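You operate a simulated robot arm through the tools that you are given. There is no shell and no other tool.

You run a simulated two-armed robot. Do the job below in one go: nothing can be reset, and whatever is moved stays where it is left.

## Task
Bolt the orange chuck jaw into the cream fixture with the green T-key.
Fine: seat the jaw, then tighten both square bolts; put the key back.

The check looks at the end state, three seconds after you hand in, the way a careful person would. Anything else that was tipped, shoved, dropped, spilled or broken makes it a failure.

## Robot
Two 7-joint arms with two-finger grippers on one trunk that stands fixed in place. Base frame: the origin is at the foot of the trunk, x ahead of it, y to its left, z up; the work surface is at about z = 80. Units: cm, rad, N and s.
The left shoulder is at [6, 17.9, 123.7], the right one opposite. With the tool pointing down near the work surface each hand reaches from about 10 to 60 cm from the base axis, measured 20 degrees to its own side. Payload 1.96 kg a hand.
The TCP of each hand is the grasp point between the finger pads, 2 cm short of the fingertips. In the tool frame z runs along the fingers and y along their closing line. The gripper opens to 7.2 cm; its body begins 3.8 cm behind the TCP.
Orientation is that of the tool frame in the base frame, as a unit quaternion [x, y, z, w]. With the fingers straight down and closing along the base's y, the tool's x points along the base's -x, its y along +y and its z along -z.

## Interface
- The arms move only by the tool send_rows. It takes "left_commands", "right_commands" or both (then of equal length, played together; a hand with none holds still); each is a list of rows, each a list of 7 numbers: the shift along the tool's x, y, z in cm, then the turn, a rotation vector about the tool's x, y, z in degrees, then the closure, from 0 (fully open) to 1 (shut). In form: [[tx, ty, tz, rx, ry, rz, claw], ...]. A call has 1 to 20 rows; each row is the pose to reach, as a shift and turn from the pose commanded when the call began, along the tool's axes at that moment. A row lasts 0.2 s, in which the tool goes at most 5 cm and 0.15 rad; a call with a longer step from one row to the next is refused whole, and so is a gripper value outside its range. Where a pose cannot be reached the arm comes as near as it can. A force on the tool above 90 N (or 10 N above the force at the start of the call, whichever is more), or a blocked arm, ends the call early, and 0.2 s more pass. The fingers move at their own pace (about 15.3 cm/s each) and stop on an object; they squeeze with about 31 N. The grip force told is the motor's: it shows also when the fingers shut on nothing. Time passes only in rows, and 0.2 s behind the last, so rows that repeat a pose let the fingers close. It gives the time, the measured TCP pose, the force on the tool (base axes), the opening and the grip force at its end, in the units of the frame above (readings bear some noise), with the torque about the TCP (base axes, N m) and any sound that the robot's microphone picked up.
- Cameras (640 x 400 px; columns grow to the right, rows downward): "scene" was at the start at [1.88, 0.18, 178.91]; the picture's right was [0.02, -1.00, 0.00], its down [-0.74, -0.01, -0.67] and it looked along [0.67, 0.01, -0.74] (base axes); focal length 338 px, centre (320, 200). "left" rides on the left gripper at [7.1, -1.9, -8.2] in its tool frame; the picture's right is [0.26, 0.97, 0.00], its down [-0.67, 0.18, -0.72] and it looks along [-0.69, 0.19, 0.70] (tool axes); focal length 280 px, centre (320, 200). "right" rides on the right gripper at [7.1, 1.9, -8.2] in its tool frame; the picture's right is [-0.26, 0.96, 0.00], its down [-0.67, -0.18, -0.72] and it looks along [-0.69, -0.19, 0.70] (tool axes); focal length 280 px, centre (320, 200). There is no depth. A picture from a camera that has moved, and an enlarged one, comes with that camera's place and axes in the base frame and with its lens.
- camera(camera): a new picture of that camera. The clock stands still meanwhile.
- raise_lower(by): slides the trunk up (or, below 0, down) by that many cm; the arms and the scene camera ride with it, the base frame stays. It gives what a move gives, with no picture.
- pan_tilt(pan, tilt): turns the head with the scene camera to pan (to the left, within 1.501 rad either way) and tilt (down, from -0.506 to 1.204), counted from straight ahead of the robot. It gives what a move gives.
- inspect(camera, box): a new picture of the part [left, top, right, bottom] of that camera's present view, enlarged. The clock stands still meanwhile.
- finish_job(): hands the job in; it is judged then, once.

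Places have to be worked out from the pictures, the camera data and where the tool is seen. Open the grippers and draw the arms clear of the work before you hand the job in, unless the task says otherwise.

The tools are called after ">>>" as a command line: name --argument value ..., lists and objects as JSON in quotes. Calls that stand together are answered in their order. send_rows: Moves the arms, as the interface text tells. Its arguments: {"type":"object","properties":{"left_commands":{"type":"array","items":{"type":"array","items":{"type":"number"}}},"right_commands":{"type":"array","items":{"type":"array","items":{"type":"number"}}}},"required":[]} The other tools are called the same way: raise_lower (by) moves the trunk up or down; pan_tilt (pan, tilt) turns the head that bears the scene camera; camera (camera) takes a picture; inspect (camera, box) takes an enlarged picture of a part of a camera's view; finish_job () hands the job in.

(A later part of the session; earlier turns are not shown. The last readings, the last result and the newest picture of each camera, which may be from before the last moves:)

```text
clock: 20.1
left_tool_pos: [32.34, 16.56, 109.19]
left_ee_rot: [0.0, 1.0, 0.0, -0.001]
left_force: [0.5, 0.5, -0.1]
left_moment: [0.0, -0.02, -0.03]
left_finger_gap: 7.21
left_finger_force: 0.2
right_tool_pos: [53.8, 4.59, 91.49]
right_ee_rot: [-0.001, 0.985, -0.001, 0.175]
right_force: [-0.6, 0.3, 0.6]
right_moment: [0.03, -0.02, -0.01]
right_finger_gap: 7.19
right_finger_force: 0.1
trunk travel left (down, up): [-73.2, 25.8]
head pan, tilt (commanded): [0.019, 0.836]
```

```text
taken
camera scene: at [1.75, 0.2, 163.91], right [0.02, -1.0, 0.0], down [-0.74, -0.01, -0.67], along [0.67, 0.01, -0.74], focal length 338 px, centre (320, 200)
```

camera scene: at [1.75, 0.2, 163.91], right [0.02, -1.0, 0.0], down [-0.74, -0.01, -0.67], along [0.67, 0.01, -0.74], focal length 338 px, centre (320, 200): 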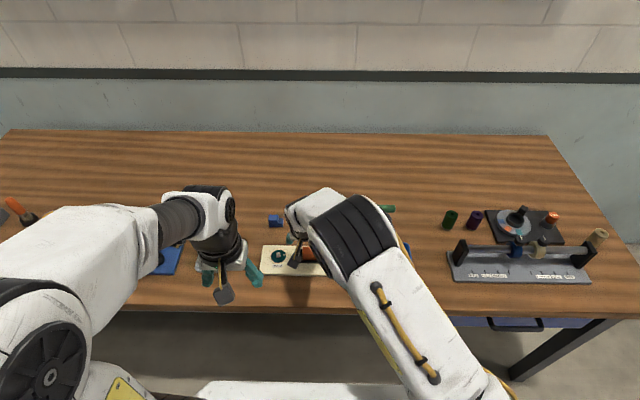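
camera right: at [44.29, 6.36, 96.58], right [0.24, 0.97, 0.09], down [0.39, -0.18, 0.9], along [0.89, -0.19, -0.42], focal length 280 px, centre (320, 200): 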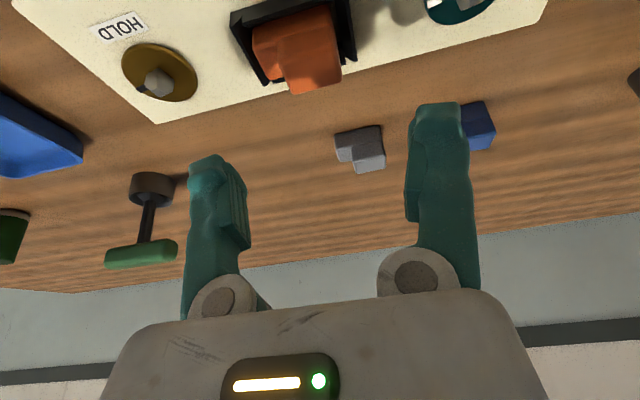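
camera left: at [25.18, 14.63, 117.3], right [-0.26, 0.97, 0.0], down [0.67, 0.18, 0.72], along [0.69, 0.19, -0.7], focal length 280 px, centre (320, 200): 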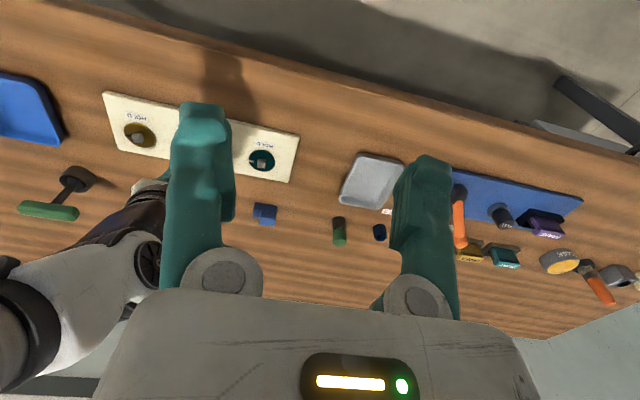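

The jaw appears seated. I move the right arm up and away to the right with the tool upright, then check the jaw's seat with the scene camera.

>>> send_rows --right_commands '[[0, 0, -3, 0, 0, 0, 0], [0, -3, -6.3, 0, 3, 0, 0], [-0.1, -7, -6.3, 0, 6, 0, 0], [-0.15, -11, -6.3, 0, 10, 0, 0], [-0.18, -15, -6.3, 0, 14, 0, 0], [-0.18, -18, -6.3, 0, 17, 0, 0], [-0.18, -20, -6.3, 0, 20, 0, 0], [-0.18, -20, -6.3, 0, 20, 0, 0]]'

>>> inspect --camera "scene" --box '[260, 236, 360, 286]'

>>> inspect --camera "scene" --box '[290, 239, 330, 264]'

>>> camera --camera "right"

```text
clock: 21.9
left_tool_pos: [32.4, 16.52, 109.11]
left_ee_rot: [0.0, 1.0, 0.0, 0.0]
left_force: [0.2, -0.2, -0.3]
left_moment: [0.0, -0.01, -0.03]
left_finger_gap: 7.2
left_finger_force: 0.1
right_tool_pos: [51.98, -15.3, 97.53]
right_ee_rot: [-0.001, 1.0, -0.002, 0.001]
right_force: [-0.3, -0.4, 0.7]
right_moment: [-0.02, -0.02, -0.02]
right_finger_gap: 7.2
right_finger_force: 0.1
trunk travel left (down, up): [-73.2, 25.8]
head pan, tilt (commanded): [0.019, 0.836]
```

```text
6.40 times, centred on (310, 261) of scene
camera zoom: at [1.87, 0.22, 163.91], right [0.02, -1.0, 0.0], down [-0.74, -0.01, -0.67], along [0.67, 0.01, -0.74], focal length 2166 px, centre (384, -190)
```

zoom: 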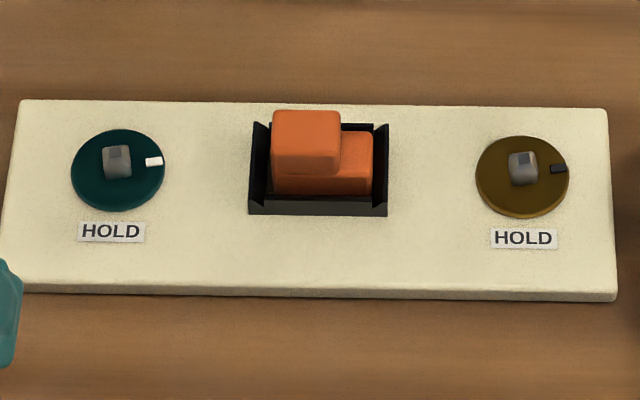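

```text
16.00 times, centred on (310, 252) of scene
camera zoom: at [1.87, 0.22, 163.91], right [0.02, -1.0, 0.0], down [-0.74, -0.01, -0.67], along [0.67, 0.01, -0.74], focal length 5414 px, centre (480, -624)
```

zoom: 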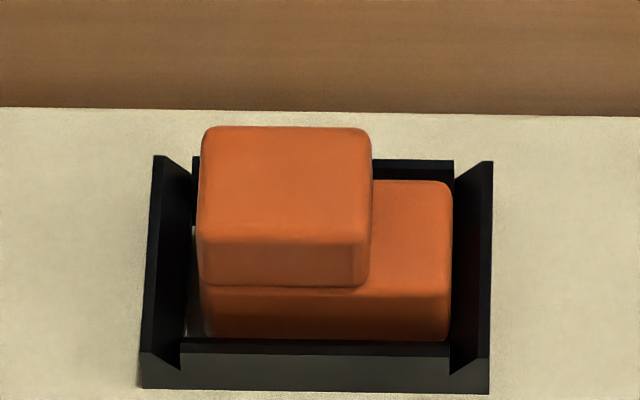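

```text
taken
camera right: at [44.82, -13.64, 105.49], right [0.26, 0.97, 0.0], down [0.67, -0.18, 0.72], along [0.69, -0.19, -0.7], focal length 280 px, centre (320, 200)
```

right: 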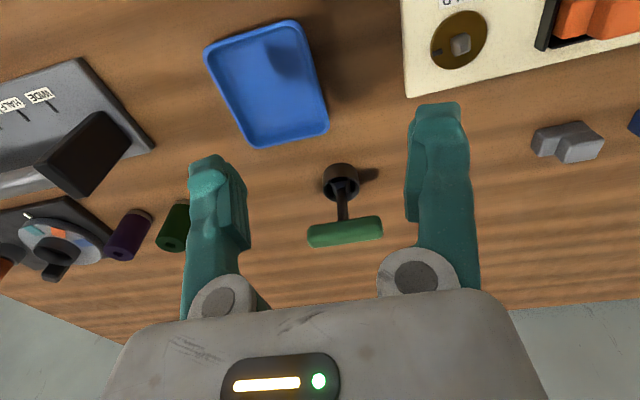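

The jaw sits in the pocket, resting by the right inner wall. To make sure it is fully down, I close the fingers, come over the upper block and press lightly on its top.

>>> send_rows --right_commands '[[-0.5, 4, 0, 0, 0, 0, 1], [-1, 8, 1, 0, 0, 0, 1], [-1.6, 12, 2, 0, 0, 0, 1], [-2.2, 16, 4, 0, 0, 0, 1], [-2.7, 19.6, 7, 0, 0, 0, 1], [-2.7, 19.6, 9.5, 0, 0, 0, 1], [-2.7, 19.6, 10.5, 0, 0, 0, 1], [-2.7, 19.6, 10.5, 0, 0, 0, 1]]'

>>> camera --camera "right"

```text
clock: 23.8
left_tool_pos: [32.36, 16.6, 109.08]
left_ee_rot: [0.001, 1.0, 0.0, -0.001]
left_force: [0.1, -0.3, 0.2]
left_moment: [0.01, 0.0, 0.02]
left_finger_gap: 7.2
left_finger_force: 0.1
right_tool_pos: [54.58, 4.13, 86.87]
right_ee_rot: [-0.001, 1.0, -0.002, 0.002]
right_force: [0.3, -0.5, 0.4]
right_moment: [0.03, -0.01, -0.01]
right_finger_gap: 0.0
right_finger_force: 29.6
trunk travel left (down, up): [-73.2, 25.8]
head pan, tilt (commanded): [0.019, 0.836]
```

```text
taken
camera right: at [47.58, 6.0, 94.92], right [0.26, 0.97, 0.0], down [0.67, -0.18, 0.72], along [0.69, -0.19, -0.7], focal length 280 px, centre (320, 200)
```

right: 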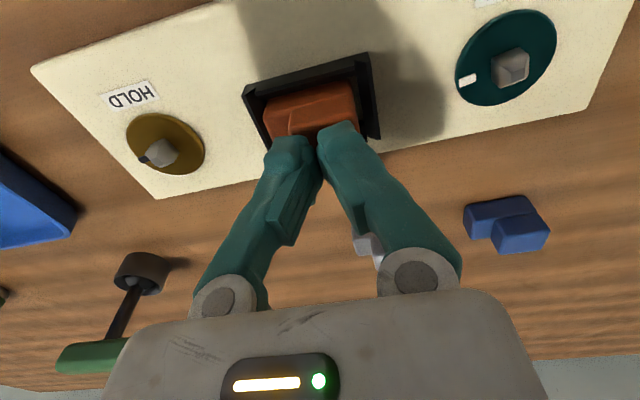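

The closed tips are above the upper block. I press down about 1 cm slowly, feeling for contact.

>>> send_rows --right_commands '[[0, 0.2, 0.2, 0, 0, 0, 1], [0, 0.2, 0.4, 0, 0, 0, 1], [0, 0.2, 0.55, 0, 0, 0, 1], [0, 0.2, 0.65, 0, 0, 0, 1], [0, 0.2, 0.65, 0, 0, 0, 1]]'

>>> send_rows --right_commands '[[0, 0, 0.12, 0, 0, 0, 1], [0, 0, 0.24, 0, 0, 0, 1], [0, 0, 0.35, 0, 0, 0, 1], [0, 0, 0.35, 0, 0, 0, 1]]'

```text
clock: 24.9
left_tool_pos: [32.25, 16.59, 109.27]
left_ee_rot: [0.0, 1.0, 0.0, 0.001]
left_force: [-0.1, 0.3, 0.2]
left_moment: [0.01, -0.01, 0.03]
left_finger_gap: 7.19
left_finger_force: 0.1
right_tool_pos: [54.73, 4.38, 86.56]
right_ee_rot: [-0.001, 1.0, -0.001, 0.005]
right_force: [3.3, -0.1, 24.7]
right_moment: [0.0, -0.06, 0.01]
right_finger_gap: 0.6
right_finger_force: 29.5
trunk travel left (down, up): [-73.2, 25.8]
head pan, tilt (commanded): [0.019, 0.836]
```

```text
clock: 25.9
left_tool_pos: [31.99, 16.56, 109.28]
left_ee_rot: [0.0, 1.0, 0.0, 0.002]
left_force: [0.0, 0.1, 0.6]
left_moment: [0.01, -0.01, -0.01]
left_finger_gap: 7.17
left_finger_force: 0.0
right_tool_pos: [54.76, 4.4, 86.51]
right_ee_rot: [-0.002, 1.0, 0.0, 0.007]
right_force: [10.2, -2.7, 54.9]
right_moment: [-0.06, -0.1, -0.01]
right_finger_gap: 0.59
right_finger_force: 29.6
trunk travel left (down, up): [-73.2, 25.8]
head pan, tilt (commanded): [0.019, 0.836]
```

The press is firm (55 N with no yielding), so the jaw is down on something solid. I lift off and take a low, near-horizontal look at the pocket with the right camera to verify it's truly flush.

>>> send_rows --right_commands '[[0, 0, -0.5, 0, 0, 0, 1], [0, 0, -3, 0, 0, 0, 1], [2, 0, -6, 0, -8, 0, 1], [5, 0, -7, 0, -16, 0, 0], [8, 0, -6, 0, -24, 0, 0], [10, 0, -5, 0, -32, 0, 0], [10, 0, -4, 0, -40, 0, 0], [10, 0, -4, 0, -40, 0, 0]]'

>>> camera --camera "right"

```text
clock: 27.8
left_tool_pos: [32.36, 16.66, 109.15]
left_ee_rot: [0.0, 1.0, 0.0, 0.0]
left_force: [0.5, -0.2, -0.3]
left_moment: [-0.03, 0.02, 0.01]
left_finger_gap: 7.19
left_finger_force: 0.1
right_tool_pos: [44.66, 4.17, 89.99]
right_ee_rot: [0.0, 0.939, -0.002, 0.345]
right_force: [0.7, -0.1, -0.5]
right_moment: [-0.02, 0.01, -0.02]
right_finger_gap: 7.2
right_finger_force: 0.1
trunk travel left (down, up): [-73.2, 25.8]
head pan, tilt (commanded): [0.019, 0.836]
```

```text
taken
camera right: at [34.01, 6.11, 91.47], right [0.2, 0.97, 0.17], down [0.05, -0.18, 0.98], along [0.98, -0.19, -0.09], focal length 280 px, centre (320, 200)
```

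right: 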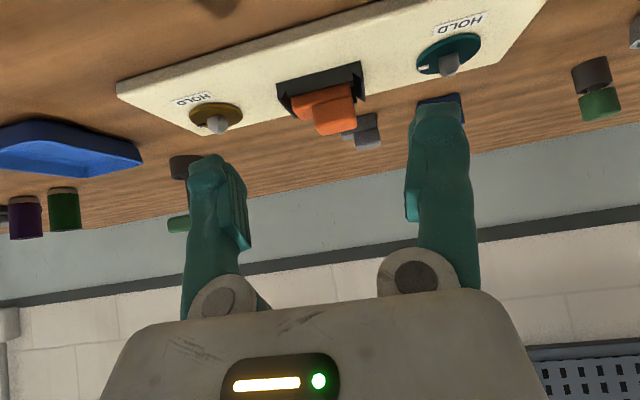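

>>> inspect --camera "right" --box '[256, 45, 384, 145]'

>>> inspect --camera "right" --box '[110, 10, 510, 150]'

```text
4.00 times, centred on (320, 95) of right
camera zoom: at [34.01, 6.11, 91.47], right [0.2, 0.97, 0.17], down [0.05, -0.18, 0.98], along [0.98, -0.19, -0.09], focal length 1122 px, centre (320, 620)
```

zoom: 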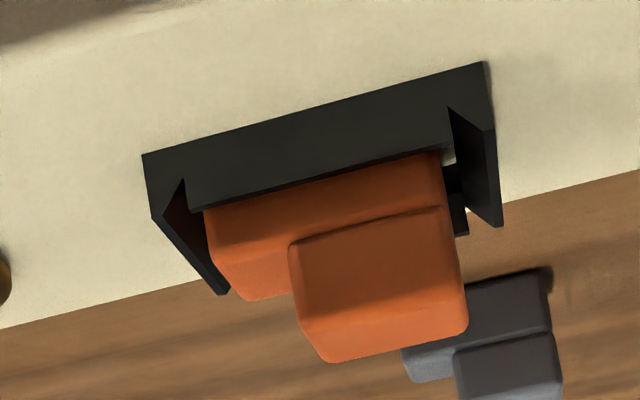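

```text
1.60 times, centred on (310, 80) of right
camera zoom: at [34.01, 6.11, 91.47], right [0.2, 0.97, 0.17], down [0.05, -0.18, 0.98], along [0.98, -0.19, -0.09], focal length 449 px, centre (336, 392)
```

zoom: 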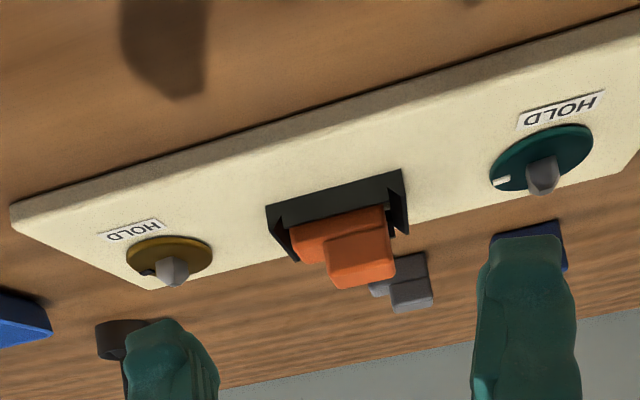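

Measured heights suggest the jaw may sit about 0.3 above the plate. I zoom hard on the pocket edges to see whether it's resting on a bevel.

>>> inspect --camera "scene" --box '[298, 246, 314, 266]'

>>> inspect --camera "scene" --box '[310, 246, 326, 266]'

>>> inspect --camera "right" --box '[270, 55, 330, 105]'

>>> inspect --camera "right" --box '[330, 50, 390, 100]'

```text
16.00 times, centred on (306, 256) of scene
camera zoom: at [1.91, 0.13, 163.91], right [0.02, -1.0, 0.0], down [-0.74, -0.01, -0.67], along [0.67, 0.01, -0.74], focal length 5414 px, centre (544, -696)
```

zoom: 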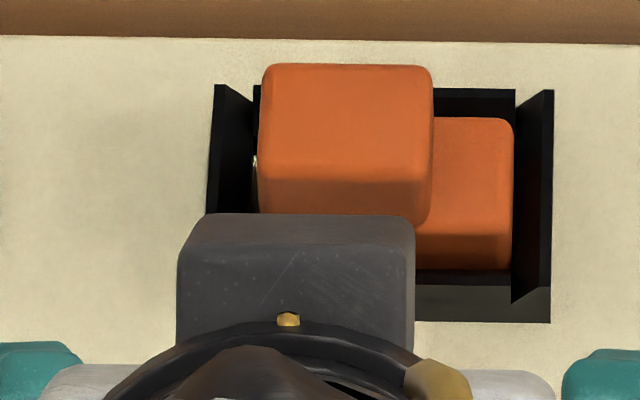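

```text
16.00 times, centred on (318, 256) of scene
camera zoom: at [1.91, 0.13, 163.91], right [0.02, -1.0, 0.0], down [-0.74, -0.01, -0.67], along [0.67, 0.01, -0.74], focal length 5414 px, centre (352, -696)
```

zoom: 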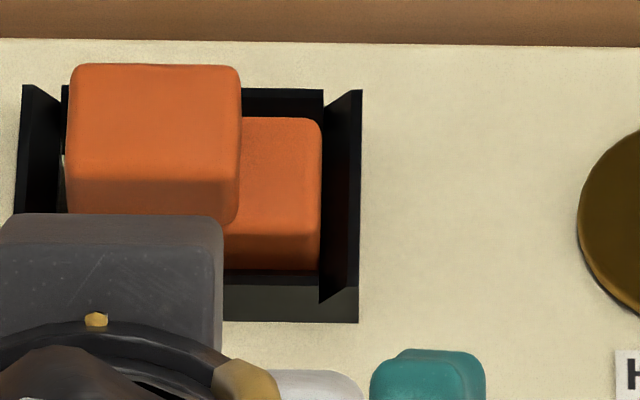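

```text
8.00 times, centred on (300, 80) of right
camera zoom: at [34.01, 6.11, 91.47], right [0.2, 0.97, 0.17], down [0.05, -0.18, 0.98], along [0.98, -0.19, -0.09], focal length 2243 px, centre (480, 1160)
```

zoom: 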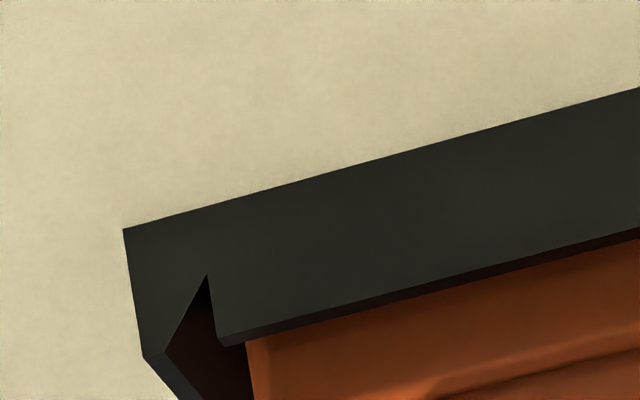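

```text
8.00 times, centred on (360, 75) of right
camera zoom: at [34.01, 6.11, 91.47], right [0.2, 0.97, 0.17], down [0.05, -0.18, 0.98], along [0.98, -0.19, -0.09], focal length 2243 px, centre (0, 1200)
```

zoom: 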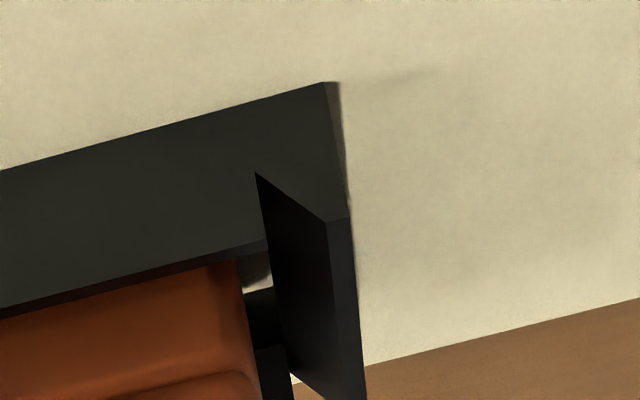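

The rounded edges make height reading ambiguous, so I'll compare the seated orange jaw against the gray jaw still on the table with the same two cameras.

>>> inspect --camera "right" --box '[320, 80, 400, 160]'

>>> inspect --camera "right" --box '[290, 75, 370, 150]'

>>> inspect --camera "scene" --box '[288, 208, 328, 233]'

>>> inspect --camera "scene" --box '[290, 244, 330, 269]'

```text
5.00 times, centred on (360, 120) of right
camera zoom: at [34.01, 6.11, 91.47], right [0.2, 0.97, 0.17], down [0.05, -0.18, 0.98], along [0.98, -0.19, -0.09], focal length 1402 px, centre (120, 600)
```

zoom: 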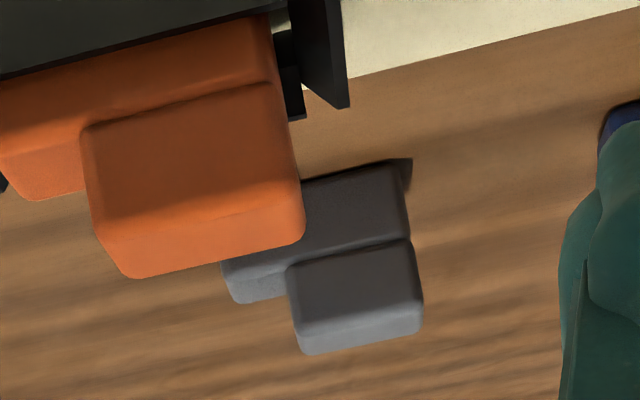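

```text
5.33 times, centred on (330, 112) of right
camera zoom: at [34.01, 6.11, 91.47], right [0.2, 0.97, 0.17], down [0.05, -0.18, 0.98], along [0.98, -0.19, -0.09], focal length 1495 px, centre (267, 667)
```

zoom: 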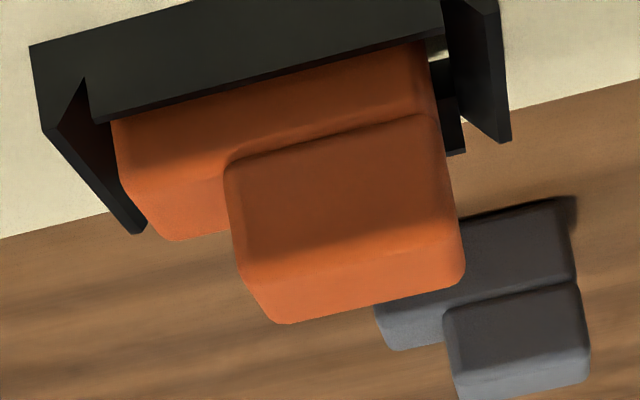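

```text
16.00 times, centred on (308, 220) of scene
camera zoom: at [1.91, 0.13, 163.91], right [0.02, -1.0, 0.0], down [-0.74, -0.01, -0.67], along [0.67, 0.01, -0.74], focal length 5414 px, centre (512, -128)
```

zoom: 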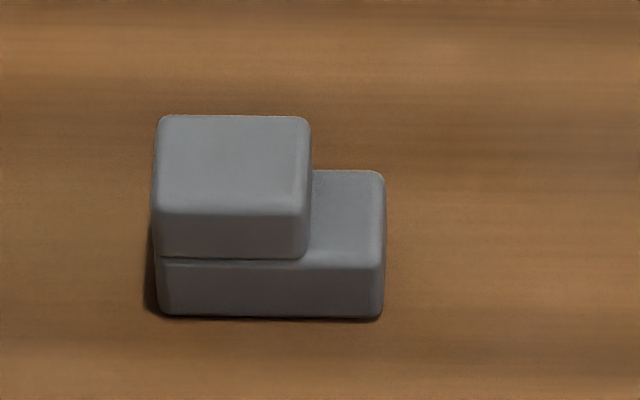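

```text
16.00 times, centred on (310, 256) of scene
camera zoom: at [1.91, 0.13, 163.91], right [0.02, -1.0, 0.0], down [-0.74, -0.01, -0.67], along [0.67, 0.01, -0.74], focal length 5414 px, centre (480, -704)
```

zoom: 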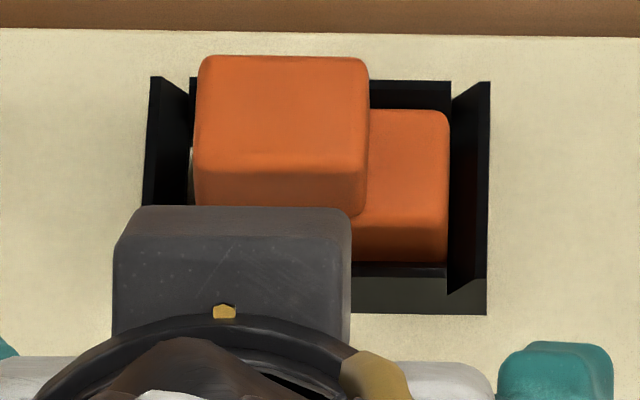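

The measurements say the jaw is about 0.3 high. The +x reaction force during pressing also fits its front edge sitting on the front wall's bevel, meaning it is slightly too near the robot. I go back above it with the same 20° tilt to re-grip and shift it +x.

>>> send_rows --right_commands '[[-1.5, 0.1, 0.5, 0, 4, 0, 0], [-3, 0.2, 1.8, 0, 8, 0, 0], [-4.5, 0.3, 3.1, 0, 12, 0, 0], [-6, 0.43, 4.4, 0, 16, 0, 0], [-7.52, 0.43, 5.73, 0, 20.36, 0, 0], [-7.52, 0.43, 5.73, 0, 20.36, 0, 0]]'

>>> camera --camera "right"

>>> inspect --camera "right" --box '[200, 0, 392, 120]'

```text
clock: 29.1
left_tool_pos: [32.3, 16.59, 109.15]
left_ee_rot: [0.0, 1.0, 0.0, 0.0]
left_force: [0.6, -0.1, -0.5]
left_moment: [0.03, -0.03, -0.01]
left_finger_gap: 7.2
left_finger_force: 0.0
right_tool_pos: [54.03, 4.78, 90.33]
right_ee_rot: [-0.001, 0.985, -0.001, 0.172]
right_force: [-0.5, -0.3, -0.2]
right_moment: [-0.03, 0.01, 0.0]
right_finger_gap: 7.2
right_finger_force: 0.0
trunk travel left (down, up): [-73.2, 25.8]
head pan, tilt (commanded): [0.019, 0.836]
```

```text
taken
camera right: at [44.64, 6.58, 95.54], right [0.24, 0.97, 0.09], down [0.39, -0.18, 0.9], along [0.89, -0.19, -0.42], focal length 280 px, centre (320, 200)
```

right: 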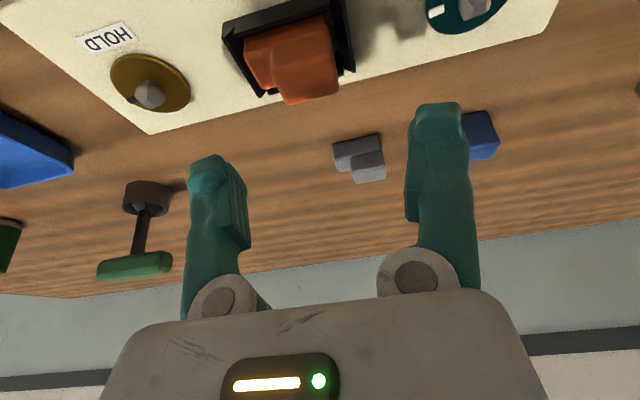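

```text
3.33 times, centred on (296, 60) of right
camera zoom: at [44.64, 6.58, 95.54], right [0.24, 0.97, 0.09], down [0.39, -0.18, 0.9], along [0.89, -0.19, -0.42], focal length 935 px, centre (400, 667)
```

zoom: 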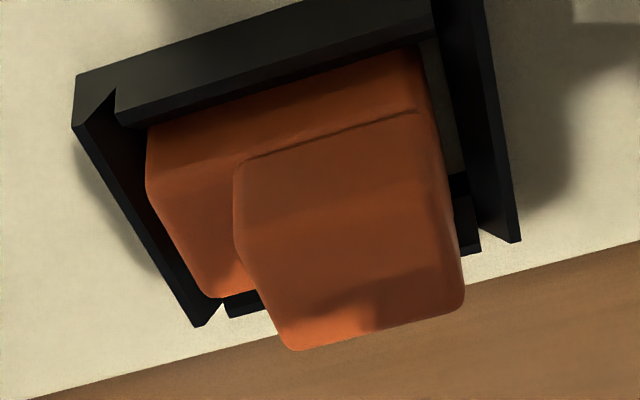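

This view puts the jaw's centre near x≈54.47 against the pocket's 54.69, so it needs about +0.2 in x. I descend and re-grip the upper block.

>>> send_rows --right_commands '[[0.5, -0.08, 1.4, 0, 0, 0, 0], [1.0, -0.15, 2.8, 0, 0, 0, 0], [1.4, -0.15, 3.8, 0, 0, 0, 0], [1.66, -0.15, 4.55, 0, 0, 0, 0], [1.66, -0.15, 4.55, 0, 0, 0, 0.4], [1.66, -0.15, 4.55, 0, 0, 0, 0.52], [1.66, -0.15, 4.55, 0, 0, 0, 1], [1.66, -0.15, 4.55, 0, 0, 0, 1], [1.66, -0.15, 4.55, 0, 0, 0, 1]]'

>>> inspect --camera "right" --box '[200, 40, 392, 200]'

```text
clock: 31.1
left_tool_pos: [32.3, 16.64, 108.97]
left_ee_rot: [-0.001, 1.0, 0.0, 0.0]
left_force: [0.7, 0.2, -0.1]
left_moment: [-0.01, -0.01, 0.0]
left_finger_gap: 7.19
left_finger_force: 0.1
right_tool_pos: [54.15, 4.57, 85.45]
right_ee_rot: [-0.002, 0.985, -0.002, 0.172]
right_force: [0.8, -0.9, 0.8]
right_moment: [0.01, -0.01, 0.02]
right_finger_gap: 2.9
right_finger_force: 30.6
trunk travel left (down, up): [-73.2, 25.8]
head pan, tilt (commanded): [0.019, 0.836]
```

```text
2.50 times, centred on (296, 120) of right
camera zoom: at [44.67, 6.4, 90.7], right [0.24, 0.97, 0.09], down [0.39, -0.18, 0.9], along [0.89, -0.19, -0.42], focal length 701 px, centre (380, 400)
```

zoom: 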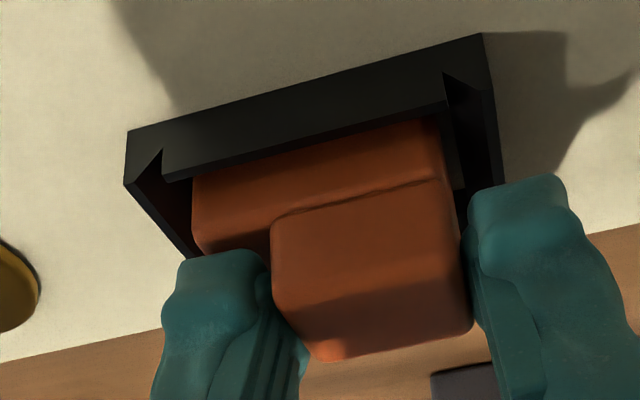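

Gripped at 2.9. I lift 0.4, shift +0.2 in x and +0.1 in y, then lower back step by step reading the force.

>>> send_rows --right_commands '[[-0.07, 0, -0.19, 0, 0, 0, 1], [-0.136, 0, -0.376, 0, 0, 0, 1], [-0.23, 0.05, -0.34, 0, 0, 0, 1], [-0.324, 0.1, -0.308, 0, 0, 0, 1], [-0.26, 0.1, -0.12, 0, 0, 0, 1], [-0.19, 0.1, 0.068, 0, 0, 0, 1], [-0.19, 0.1, 0.068, 0, 0, 0, 1]]'

>>> send_rows --right_commands '[[0.034, 0, 0.094, 0, 0, 0, 1], [0.068, 0, 0.188, 0, 0, 0, 1], [0.068, 0, 0.188, 0, 0, 0, 1]]'

```text
clock: 32.8
left_tool_pos: [32.5, 16.61, 109.13]
left_ee_rot: [0.0, 1.0, 0.0, 0.0]
left_force: [-0.6, -0.5, 0.1]
left_moment: [-0.01, 0.0, -0.02]
left_finger_gap: 7.2
left_finger_force: 0.0
right_tool_pos: [54.3, 4.67, 85.45]
right_ee_rot: [-0.001, 0.985, -0.001, 0.172]
right_force: [-0.8, 0.4, -2.1]
right_moment: [0.03, -0.02, 0.0]
right_finger_gap: 2.91
right_finger_force: 32.0
trunk travel left (down, up): [-73.2, 25.8]
head pan, tilt (commanded): [0.019, 0.836]
```

```text
clock: 33.5
left_tool_pos: [32.28, 16.52, 109.24]
left_ee_rot: [-0.001, 1.0, -0.001, 0.001]
left_force: [-0.1, 0.2, -1.2]
left_moment: [-0.01, -0.01, -0.01]
left_finger_gap: 7.18
left_finger_force: 0.1
right_tool_pos: [54.36, 4.71, 85.53]
right_ee_rot: [0.0, 0.985, -0.001, 0.174]
right_force: [1.2, -1.2, 14.2]
right_moment: [0.13, 0.13, 0.0]
right_finger_gap: 2.89
right_finger_force: 31.1
trunk travel left (down, up): [-73.2, 25.8]
head pan, tilt (commanded): [0.019, 0.836]
```

At the shifted x, contact begins at the same height as before, which suggests a flat floor rather than a bevel. I press a bit more to see the lateral reaction.

>>> send_rows --right_commands '[[0.034, 0, 0.094, 0, 0, 0, 1], [0.068, 0, 0.188, 0, 0, 0, 1], [0.1, 0, 0.28, 0, 0, 0, 1], [0.1, 0, 0.28, 0, 0, 0, 1]]'

>>> inspect --camera "right" --box '[200, 0, 392, 120]'

```text
clock: 34.5
left_tool_pos: [32.23, 16.58, 109.22]
left_ee_rot: [0.0, 1.0, 0.0, 0.001]
left_force: [-0.3, 0.5, 0.1]
left_moment: [0.0, -0.01, 0.0]
left_finger_gap: 7.19
left_finger_force: 0.0
right_tool_pos: [54.27, 4.77, 85.27]
right_ee_rot: [-0.001, 0.985, 0.0, 0.175]
right_force: [6.5, -2.2, 30.7]
right_moment: [-0.11, -0.3, -0.02]
right_finger_gap: 2.89
right_finger_force: 30.9
trunk travel left (down, up): [-73.2, 25.8]
head pan, tilt (commanded): [0.019, 0.836]
```

```text
3.33 times, centred on (296, 60) of right
camera zoom: at [44.8, 6.51, 90.38], right [0.24, 0.97, 0.09], down [0.39, -0.18, 0.9], along [0.89, -0.19, -0.42], focal length 935 px, centre (400, 667)
```

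zoom: 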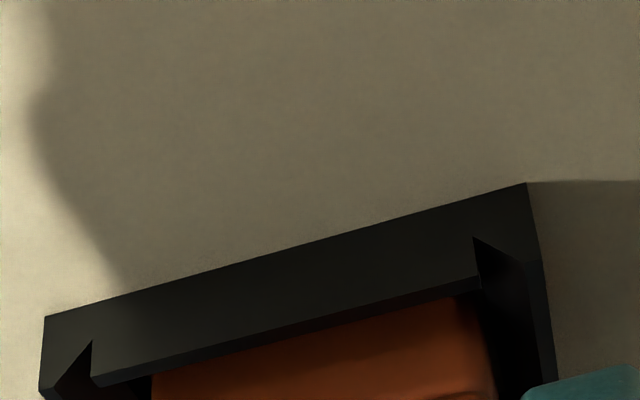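

Consistent numbers now: floor ≈81.2, jaw height ≈3.4 (same as the gray jaw), and jaw top ≈84.65. The jaw is on the floor, and now better centred too, so I ease off, open and lift away.

>>> send_rows --right_commands '[[-0.05, 0, -0.14, 0, 0, 0, 1], [-0.1, 0, -0.28, 0, 0, 0, 1], [-0.1, 0, -0.28, 0, 0, 0, 0.5], [-0.1, 0, -0.28, 0, 0, 0, 0], [-0.1, 0, -0.28, 0, 0, 0, 0], [-0.6, 0, -1.6, 0, 0, 0, 0], [-1.3, 0, -3.6, 0, 0, 0, 0], [-2.5, 0, -7, 0, 0, 0, 0]]'

>>> inspect --camera "right" --box '[200, 0, 392, 120]'

```text
clock: 36.4
left_tool_pos: [32.36, 16.59, 109.08]
left_ee_rot: [0.0, 1.0, 0.0, 0.0]
left_force: [0.5, 0.1, -0.3]
left_moment: [0.04, -0.02, 0.02]
left_finger_gap: 7.19
left_finger_force: 0.1
right_tool_pos: [54.23, 4.8, 92.56]
right_ee_rot: [-0.002, 0.985, -0.001, 0.171]
right_force: [-0.1, -0.1, -0.1]
right_moment: [0.02, -0.02, 0.0]
right_finger_gap: 7.2
right_finger_force: 0.1
trunk travel left (down, up): [-73.2, 25.8]
head pan, tilt (commanded): [0.019, 0.836]
```

```text
3.33 times, centred on (296, 60) of right
camera zoom: at [44.68, 6.58, 97.77], right [0.24, 0.97, 0.09], down [0.39, -0.18, 0.9], along [0.89, -0.19, -0.42], focal length 935 px, centre (400, 667)
```

zoom: 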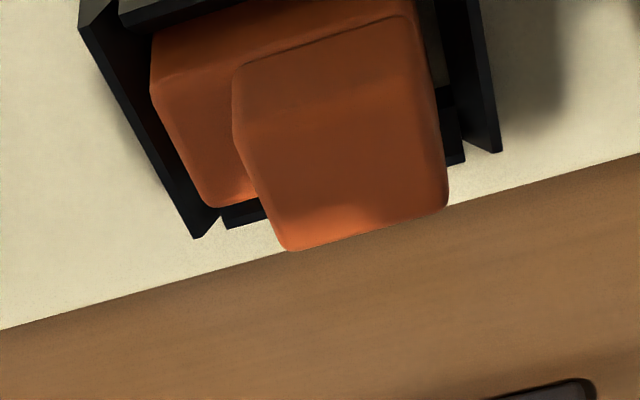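

The jaw stays put in the pocket. Now I move the right hand up and across toward the key, tool upright, to study the key and its holder.

>>> send_rows --right_commands '[[0.3, 0, -3, 0, 0, 0, 0], [0.8, -3.5, -5.58, 0, 3, 0, 0], [1.2, -7.5, -5.58, 0, 7, 0, 0], [1.6, -11.5, -5.58, 0, 11, 0, 0], [2, -15.5, -5.58, 0, 15, 0, 0], [2.25, -18.5, -5.58, 0, 18, 0, 0], [2.25, -20.5, -5.58, 0, 19.7, 0, 0], [2.25, -20.5, -5.58, 0, 19.7, 0, 0]]'

>>> inspect --camera "right" --box '[260, 130, 420, 255]'

>>> inspect --camera "scene" --box '[360, 196, 408, 232]'

>>> inspect --camera "scene" --box '[290, 239, 330, 264]'

```text
clock: 38.1
left_tool_pos: [32.29, 16.7, 109.06]
left_ee_rot: [0.001, 1.0, 0.0, 0.0]
left_force: [-0.6, -0.1, 0.5]
left_moment: [0.03, -0.02, -0.01]
left_finger_gap: 7.19
left_finger_force: 0.1
right_tool_pos: [50.25, -15.7, 97.01]
right_ee_rot: [-0.001, 1.0, -0.002, 0.001]
right_force: [-0.3, 0.2, 0.2]
right_moment: [0.02, 0.0, 0.0]
right_finger_gap: 7.2
right_finger_force: 0.1
trunk travel left (down, up): [-73.2, 25.8]
head pan, tilt (commanded): [0.019, 0.836]
```

```text
3.20 times, centred on (340, 192) of right
camera zoom: at [43.22, -13.88, 105.07], right [0.26, 0.97, 0.0], down [0.67, -0.18, 0.72], along [0.69, -0.19, -0.7], focal length 897 px, centre (256, 224)
```

zoom: 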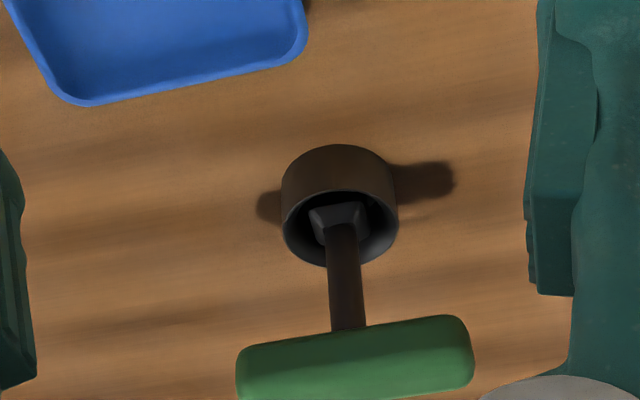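

```text
11.11 times, centred on (384, 214) of scene
camera zoom: at [1.88, 0.22, 163.91], right [0.02, -1.0, 0.0], down [-0.74, -0.01, -0.67], along [0.67, 0.01, -0.74], focal length 3760 px, centre (-391, 44)
```

zoom: 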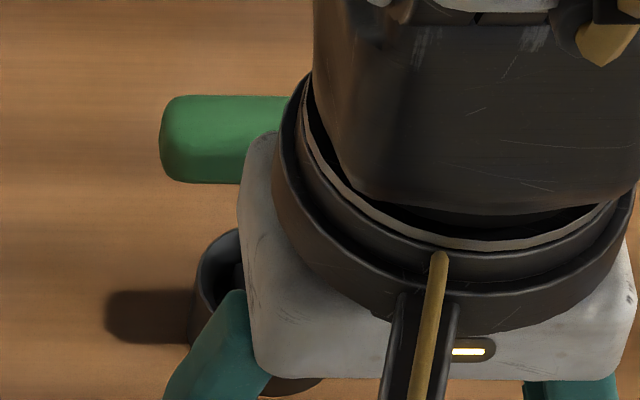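

```text
16.00 times, centred on (310, 252) of scene
camera zoom: at [1.88, 0.22, 163.91], right [0.02, -1.0, 0.0], down [-0.74, -0.01, -0.67], along [0.67, 0.01, -0.74], focal length 5414 px, centre (480, -624)
```

zoom: 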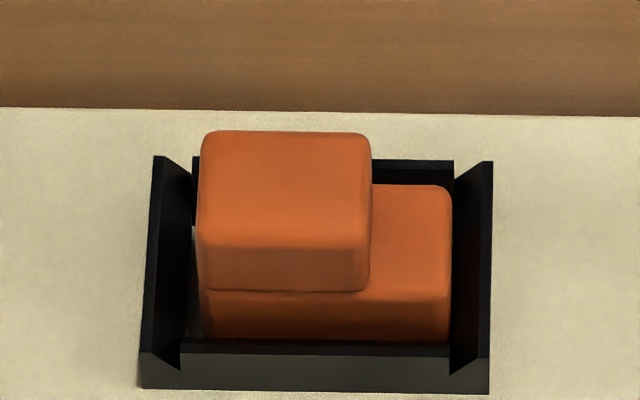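

In the scene view the jaw's outline has dropped about 5 px from before, so it may have settled lower. I bring the left hand's camera to a low viewpoint to re-triangulate its height.

>>> send_rows --left_commands '[[-1.8, -1.6, 2.7, 0, -5.7, 0, 0], [-3.6, -3.3, 5.4, 0, -11.4, 0, 0], [-5.4, -5, 8.1, 0, -17.1, 0, 0], [-7.2, -6.6, 10.8, 0, -22.8, 0, 0], [-9, -8.3, 13.5, 0, -28.5, 0, 0], [-10.8, -10, 16.3, 0, -34.2, 0, 0], [-12.4, -11.6, 19, 0, -40, 0, 0], [-12.4, -11.6, 19, 0, -40, 0, 0]]'

>>> camera --camera "left"

```text
clock: 40.0
left_tool_pos: [44.79, 4.95, 90.12]
left_ee_rot: [0.0, 0.94, 0.0, 0.342]
left_force: [-0.2, 0.2, 0.0]
left_moment: [0.01, -0.02, 0.02]
left_finger_gap: 7.19
left_finger_force: 0.1
right_tool_pos: [50.32, -15.68, 96.93]
right_ee_rot: [-0.001, 1.0, -0.002, 0.001]
right_force: [0.4, -0.1, 0.2]
right_moment: [0.0, -0.02, 0.01]
right_finger_gap: 7.19
right_finger_force: 0.0
trunk travel left (down, up): [-73.2, 25.8]
head pan, tilt (commanded): [0.019, 0.836]
```

```text
taken
camera left: at [33.98, 2.99, 91.85], right [-0.2, 0.97, -0.17], down [0.06, 0.18, 0.98], along [0.98, 0.19, -0.09], focal length 280 px, centre (320, 200)
```

left: 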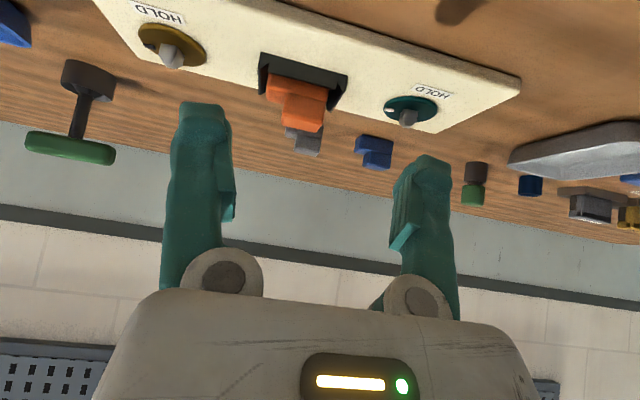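

>>> inspect --camera "left" --box '[250, 45, 354, 135]'

>>> inspect --camera "left" --box '[275, 90, 339, 165]'

>>> inspect --camera "left" --box '[340, 110, 410, 180]'

>>> inspect --camera "scene" --box '[258, 208, 298, 233]'

```text
4.44 times, centred on (302, 90) of left
camera zoom: at [33.98, 2.99, 91.85], right [-0.2, 0.97, -0.17], down [0.06, 0.18, 0.98], along [0.98, 0.19, -0.09], focal length 1246 px, centre (400, 689)
```

zoom: 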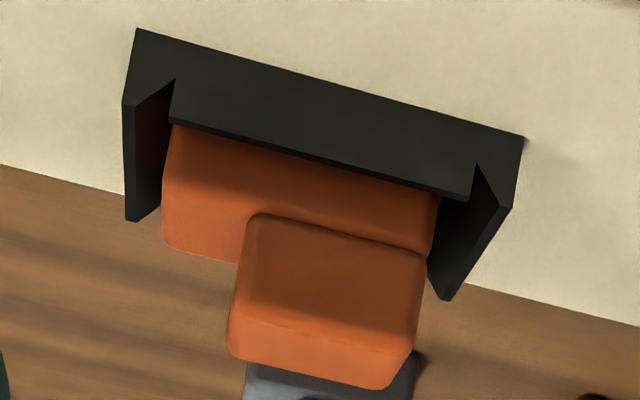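

```text
5.33 times, centred on (307, 128) of left
camera zoom: at [33.98, 2.99, 91.85], right [-0.2, 0.97, -0.17], down [0.06, 0.18, 0.98], along [0.98, 0.19, -0.09], focal length 1495 px, centre (389, 587)
```

zoom: 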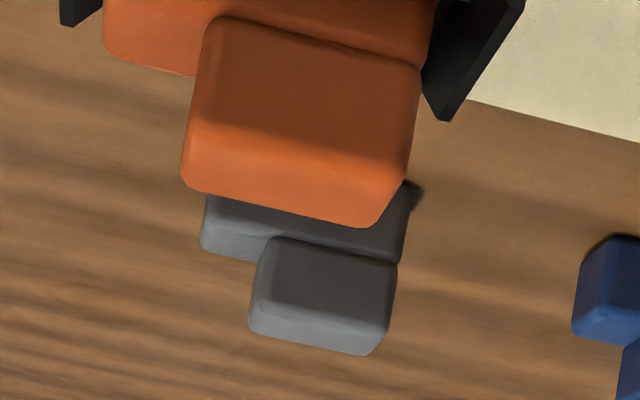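

```text
5.71 times, centred on (375, 145) of left
camera zoom: at [33.98, 2.99, 91.85], right [-0.2, 0.97, -0.17], down [0.06, 0.18, 0.98], along [0.98, 0.19, -0.09], focal length 1602 px, centre (6, 514)
```

zoom: 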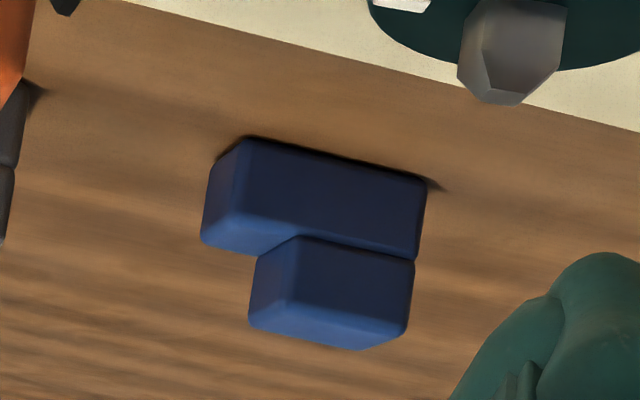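

```text
16.00 times, centred on (278, 220) of scene
camera zoom: at [1.82, 0.25, 163.91], right [0.02, -1.0, 0.0], down [-0.74, -0.01, -0.67], along [0.67, 0.01, -0.74], focal length 5414 px, centre (992, -128)
```

zoom: 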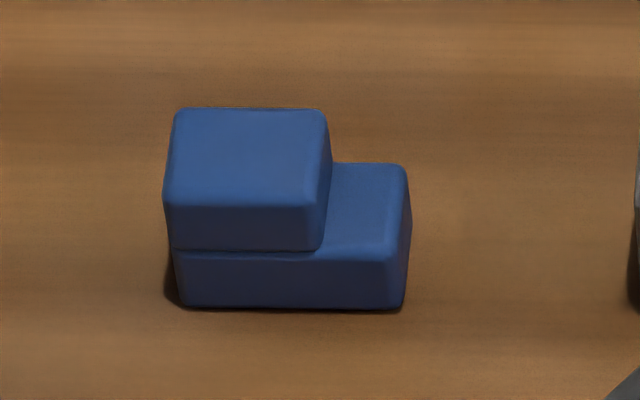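

The jaw top minus the gray jaw's top is 1.19, matching the plate height (~1.1–1.2), and the earlier finger press did push it down. For certainty I press once more with the left hand's closed fingers at its new centred spot.

>>> send_rows --left_commands '[[-1.2, 0, -0.5, 0, 6, 0, 1], [-2.6, -0.1, 0.3, 0, 13, 0, 1], [-4, -0.2, 1.3, 0, 20, 0, 1], [-5.5, -0.3, 2.6, 0, 27, 0, 1], [-7, -0.4, 3.9, 0, 34, 0, 1], [-8.55, -0.5, 5.21, 0, 40, 0, 1], [-8.55, -0.5, 5.21, 0, 40, 0, 1]]'

>>> camera --camera "left"

```text
clock: 41.5
left_tool_pos: [54.64, 4.54, 91.77]
left_ee_rot: [0.0, 1.0, 0.0, 0.0]
left_force: [0.3, 0.3, 0.1]
left_moment: [-0.01, 0.01, -0.02]
left_finger_gap: 0.0
left_finger_force: 28.9
right_tool_pos: [50.29, -15.7, 97.07]
right_ee_rot: [-0.001, 1.0, -0.002, 0.001]
right_force: [1.6, 0.9, -0.4]
right_moment: [-0.02, -0.03, 0.01]
right_finger_gap: 7.19
right_finger_force: 0.0
trunk travel left (down, up): [-73.2, 25.8]
head pan, tilt (commanded): [0.019, 0.836]
```

```text
taken
camera left: at [47.43, 2.47, 99.86], right [-0.26, 0.97, 0.0], down [0.68, 0.18, 0.71], along [0.69, 0.19, -0.7], focal length 280 px, centre (320, 200)
```

left: 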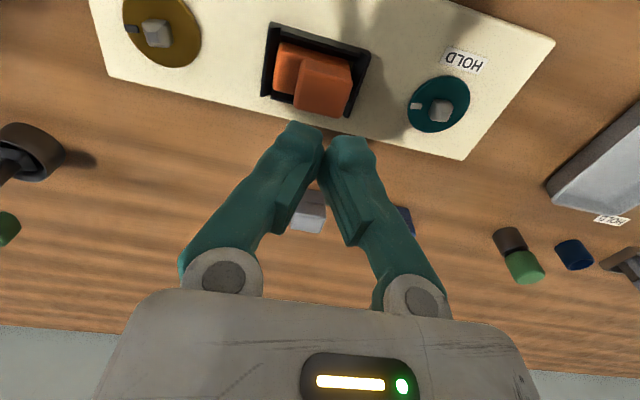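

Now I lower the left closed fingers onto the jaw top and press.

>>> send_rows --left_commands '[[0, 0, 2, 0, 0, 0, 1], [0, 0, 4, 0, 0, 0, 1], [0, 0, 4.9, 0, 0, 0, 1], [0, 0, 5.3, 0, 0, 0, 1], [0, 0, 5.5, 0, 0, 0, 1], [0, 0, 5.5, 0, 0, 0, 1]]'

>>> send_rows --left_commands '[[0, 0, 0.15, 0, 0, 0, 1], [0, 0, 0.3, 0, 0, 0, 1], [0, 0, 0.3, 0, 0, 0, 1]]'

```text
clock: 43.0
left_tool_pos: [54.63, 4.44, 86.47]
left_ee_rot: [0.0, 1.0, -0.001, 0.005]
left_force: [5.1, 1.8, 34.6]
left_moment: [0.05, -0.06, 0.02]
left_finger_gap: 0.58
left_finger_force: 29.4
right_tool_pos: [50.08, -15.58, 97.06]
right_ee_rot: [-0.001, 1.0, -0.001, 0.002]
right_force: [0.0, -0.3, 0.6]
right_moment: [-0.02, -0.01, 0.0]
right_finger_gap: 7.22
right_finger_force: 0.0
trunk travel left (down, up): [-73.2, 25.8]
head pan, tilt (commanded): [0.019, 0.836]
```

```text
clock: 43.8
left_tool_pos: [54.66, 4.36, 86.38]
left_ee_rot: [0.0, 1.0, -0.001, 0.006]
left_force: [8.8, 5.0, 59.8]
left_moment: [0.1, -0.09, 0.02]
left_finger_gap: 0.61
left_finger_force: 29.8
right_tool_pos: [49.89, -15.66, 97.17]
right_ee_rot: [-0.001, 1.0, -0.002, 0.003]
right_force: [-1.0, -0.3, -0.9]
right_moment: [0.0, -0.02, 0.04]
right_finger_gap: 7.21
right_finger_force: 0.0
trunk travel left (down, up): [-73.2, 25.8]
head pan, tilt (commanded): [0.019, 0.836]
```

Solid stop at ~60 N at the same height as before, so the jaw is seated. I lift the left hand and park it back out of the way, then check the jaw outline.

>>> send_rows --left_commands '[[0, 0, -0.8, 0, 0, 0, 1], [0, 0, -4, 0, 0, 0, 1], [1, 1, -8, 0, 0, 0, 1], [5, 3, -11, 0, 0, 0, 1], [9, 5.5, -14, 0, 0, 0, 1], [13, 8, -17, 0, 0, 0, 1], [17, 10.5, -19, 0, 0, 0, 0], [21, 13, -21, 0, 0, 0, 0], [22, 14, -22, 0, 0, 0, 0]]'

>>> inspect --camera "scene" --box '[290, 239, 330, 264]'

```text
refused: row 4 steps farther than a row can; nothing moved
```

```text
16.00 times, centred on (310, 252) of scene
camera zoom: at [1.17, 0.19, 163.95], right [0.02, -1.0, 0.0], down [-0.74, -0.01, -0.67], along [0.67, 0.01, -0.74], focal length 5414 px, centre (480, -624)
```

zoom: 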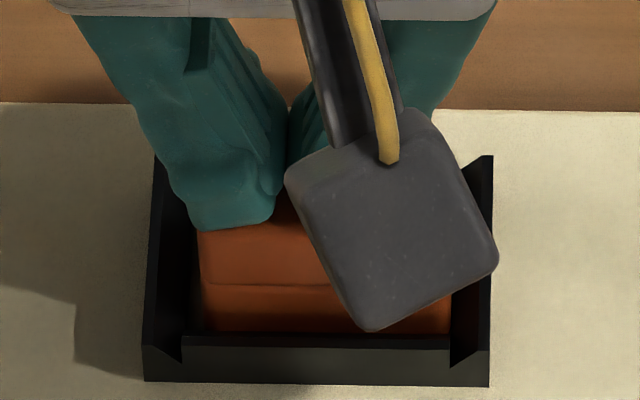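

That call was refused for too long a step, so I resend with shorter steps.

>>> send_rows --left_commands '[[0, 0, -0.8, 0, 0, 0, 1], [0, 0, -4, 0, 0, 0, 1], [1, 1, -8, 0, 0, 0, 1], [3.5, 2.5, -11, 0, 0, 0, 1], [6.5, 4.5, -13.5, 0, 0, 0, 1], [9.5, 6.5, -16, 0, 0, 0, 1], [12.5, 8.5, -18, 0, 0, 0, 0], [15.5, 10.5, -20, 0, 0, 0, 0], [18.5, 12, -21, 0, 0, 0, 0], [21.5, 13, -22, 0, 0, 0, 0], [21.5, 13, -22, 0, 0, 0, 0]]'

>>> inspect --camera "scene" --box '[290, 239, 330, 264]'

>>> camera --camera "scene"

```text
clock: 46.1
left_tool_pos: [33.07, 17.67, 107.9]
left_ee_rot: [0.0, 1.0, 0.0, -0.001]
left_force: [0.4, 0.5, -0.1]
left_moment: [-0.02, -0.01, 0.03]
left_finger_gap: 7.2
left_finger_force: 0.0
right_tool_pos: [50.38, -15.64, 96.99]
right_ee_rot: [0.0, 1.0, -0.002, 0.001]
right_force: [0.2, -0.2, 0.0]
right_moment: [-0.01, 0.02, -0.02]
right_finger_gap: 7.17
right_finger_force: 0.1
trunk travel left (down, up): [-73.2, 25.8]
head pan, tilt (commanded): [0.019, 0.836]
```

```text
16.00 times, centred on (310, 252) of scene
camera zoom: at [2.0, 0.16, 163.91], right [0.02, -1.0, 0.0], down [-0.74, -0.01, -0.67], along [0.67, 0.01, -0.74], focal length 5414 px, centre (480, -624)
```

zoom: 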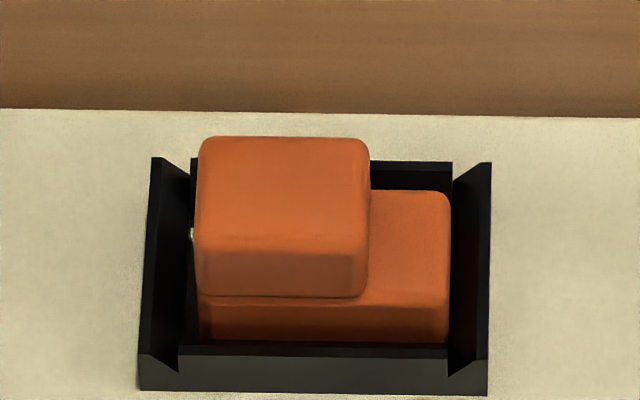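

```text
taken
camera scene: at [2.0, 0.16, 163.91], right [0.02, -1.0, 0.0], down [-0.74, -0.01, -0.67], along [0.67, 0.01, -0.74], focal length 338 px, centre (320, 200)
```

scene: 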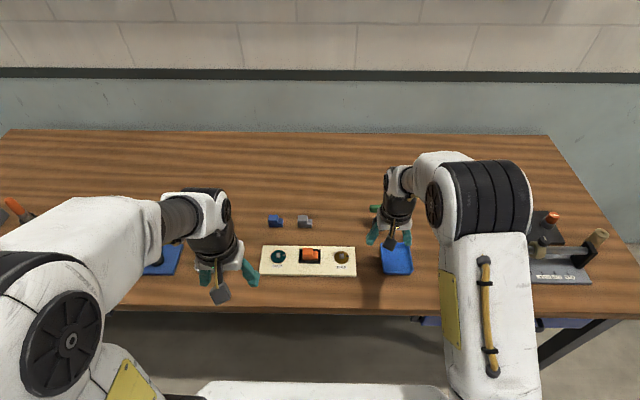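

The outline changes match the jaw just sliding ~0.1–0.2 along x on the flat floor under pressing, so it is seated against the front wall. Next is the key, at about (67.1, -17.0) with its bar centre near z≈88.2. I raise the trunk 15 again to test how little tilt is needed there.

>>> raise_lower --by 15

>>> send_rows --right_commands '[[-3, -0.5, 3, 0, 0, 0, 0], [-6, -1, 6, 0, 0, 0, 0], [-9, -1.4, 9, 0, 0, 0, 0], [-12, -1.4, 12, 0, 0, 0, 0], [-15, -1.4, 14, 0, 0, 0, 0], [-16.5, -1.4, 16, 0, 0, 0, 0], [-16.5, -1.4, 16, 0, 0, 0, 0]]'

```text
clock: 47.9
left_tool_pos: [33.08, 17.58, 122.89]
left_ee_rot: [0.0, 1.0, 0.0, 0.001]
left_force: [0.3, 0.4, -0.3]
left_moment: [-0.04, -0.02, 0.02]
left_finger_gap: 7.19
left_finger_force: 0.1
right_tool_pos: [50.42, -15.74, 111.95]
right_ee_rot: [-0.001, 1.0, -0.002, 0.001]
right_force: [0.0, -0.1, 0.4]
right_moment: [0.01, -0.01, -0.02]
right_finger_gap: 7.2
right_finger_force: 0.1
trunk travel left (down, up): [-88.2, 10.8]
head pan, tilt (commanded): [0.019, 0.836]
```

```text
clock: 49.5
left_tool_pos: [33.18, 17.59, 122.88]
left_ee_rot: [0.0, 1.0, 0.0, 0.0]
left_force: [-0.6, -0.8, 0.2]
left_moment: [0.01, 0.01, -0.04]
left_finger_gap: 7.2
left_finger_force: 0.0
right_tool_pos: [61.0, -17.05, 101.39]
right_ee_rot: [-0.001, 1.0, -0.003, 0.001]
right_force: [0.1, 0.2, -0.6]
right_moment: [-0.01, -0.05, 0.04]
right_finger_gap: 7.19
right_finger_force: 0.2
right hand out of reach, approached as far as the arm can: row 4, 5, 6, 7
trunk travel left (down, up): [-88.2, 10.8]
head pan, tilt (commanded): [0.019, 0.836]
```

At trunk height 0 it reaches x=61 straight down at z=101. I go lower (clear of the key's bar at x≥66) to see if the reach grows.

>>> send_rows --right_commands '[[0, 0, 3, 0, 0, 0, 0], [0, 0, 6, 0, 0, 0, 0], [-1, 0, 8, 0, 0, 0, 0], [-2, 0, 9, 0, 0, 0, 0], [-2.8, 0, 9, 0, 0, 0, 0], [-2.8, 0, 9, 0, 0, 0, 0]]'

```text
clock: 50.9
left_tool_pos: [33.33, 17.57, 122.92]
left_ee_rot: [0.001, 1.0, 0.0, 0.0]
left_force: [-0.1, -0.7, -1.2]
left_moment: [0.01, 0.0, 0.02]
left_finger_gap: 7.21
left_finger_force: 0.1
right_tool_pos: [60.61, -17.03, 95.45]
right_ee_rot: [0.0, 1.0, -0.002, 0.003]
right_force: [0.0, -0.5, -0.5]
right_moment: [0.0, -0.01, -0.04]
right_finger_gap: 7.23
right_finger_force: 0.0
right hand out of reach, approached as far as the arm can: row 3, 4, 5, 6
trunk travel left (down, up): [-88.2, 10.8]
head pan, tilt (commanded): [0.019, 0.836]
```

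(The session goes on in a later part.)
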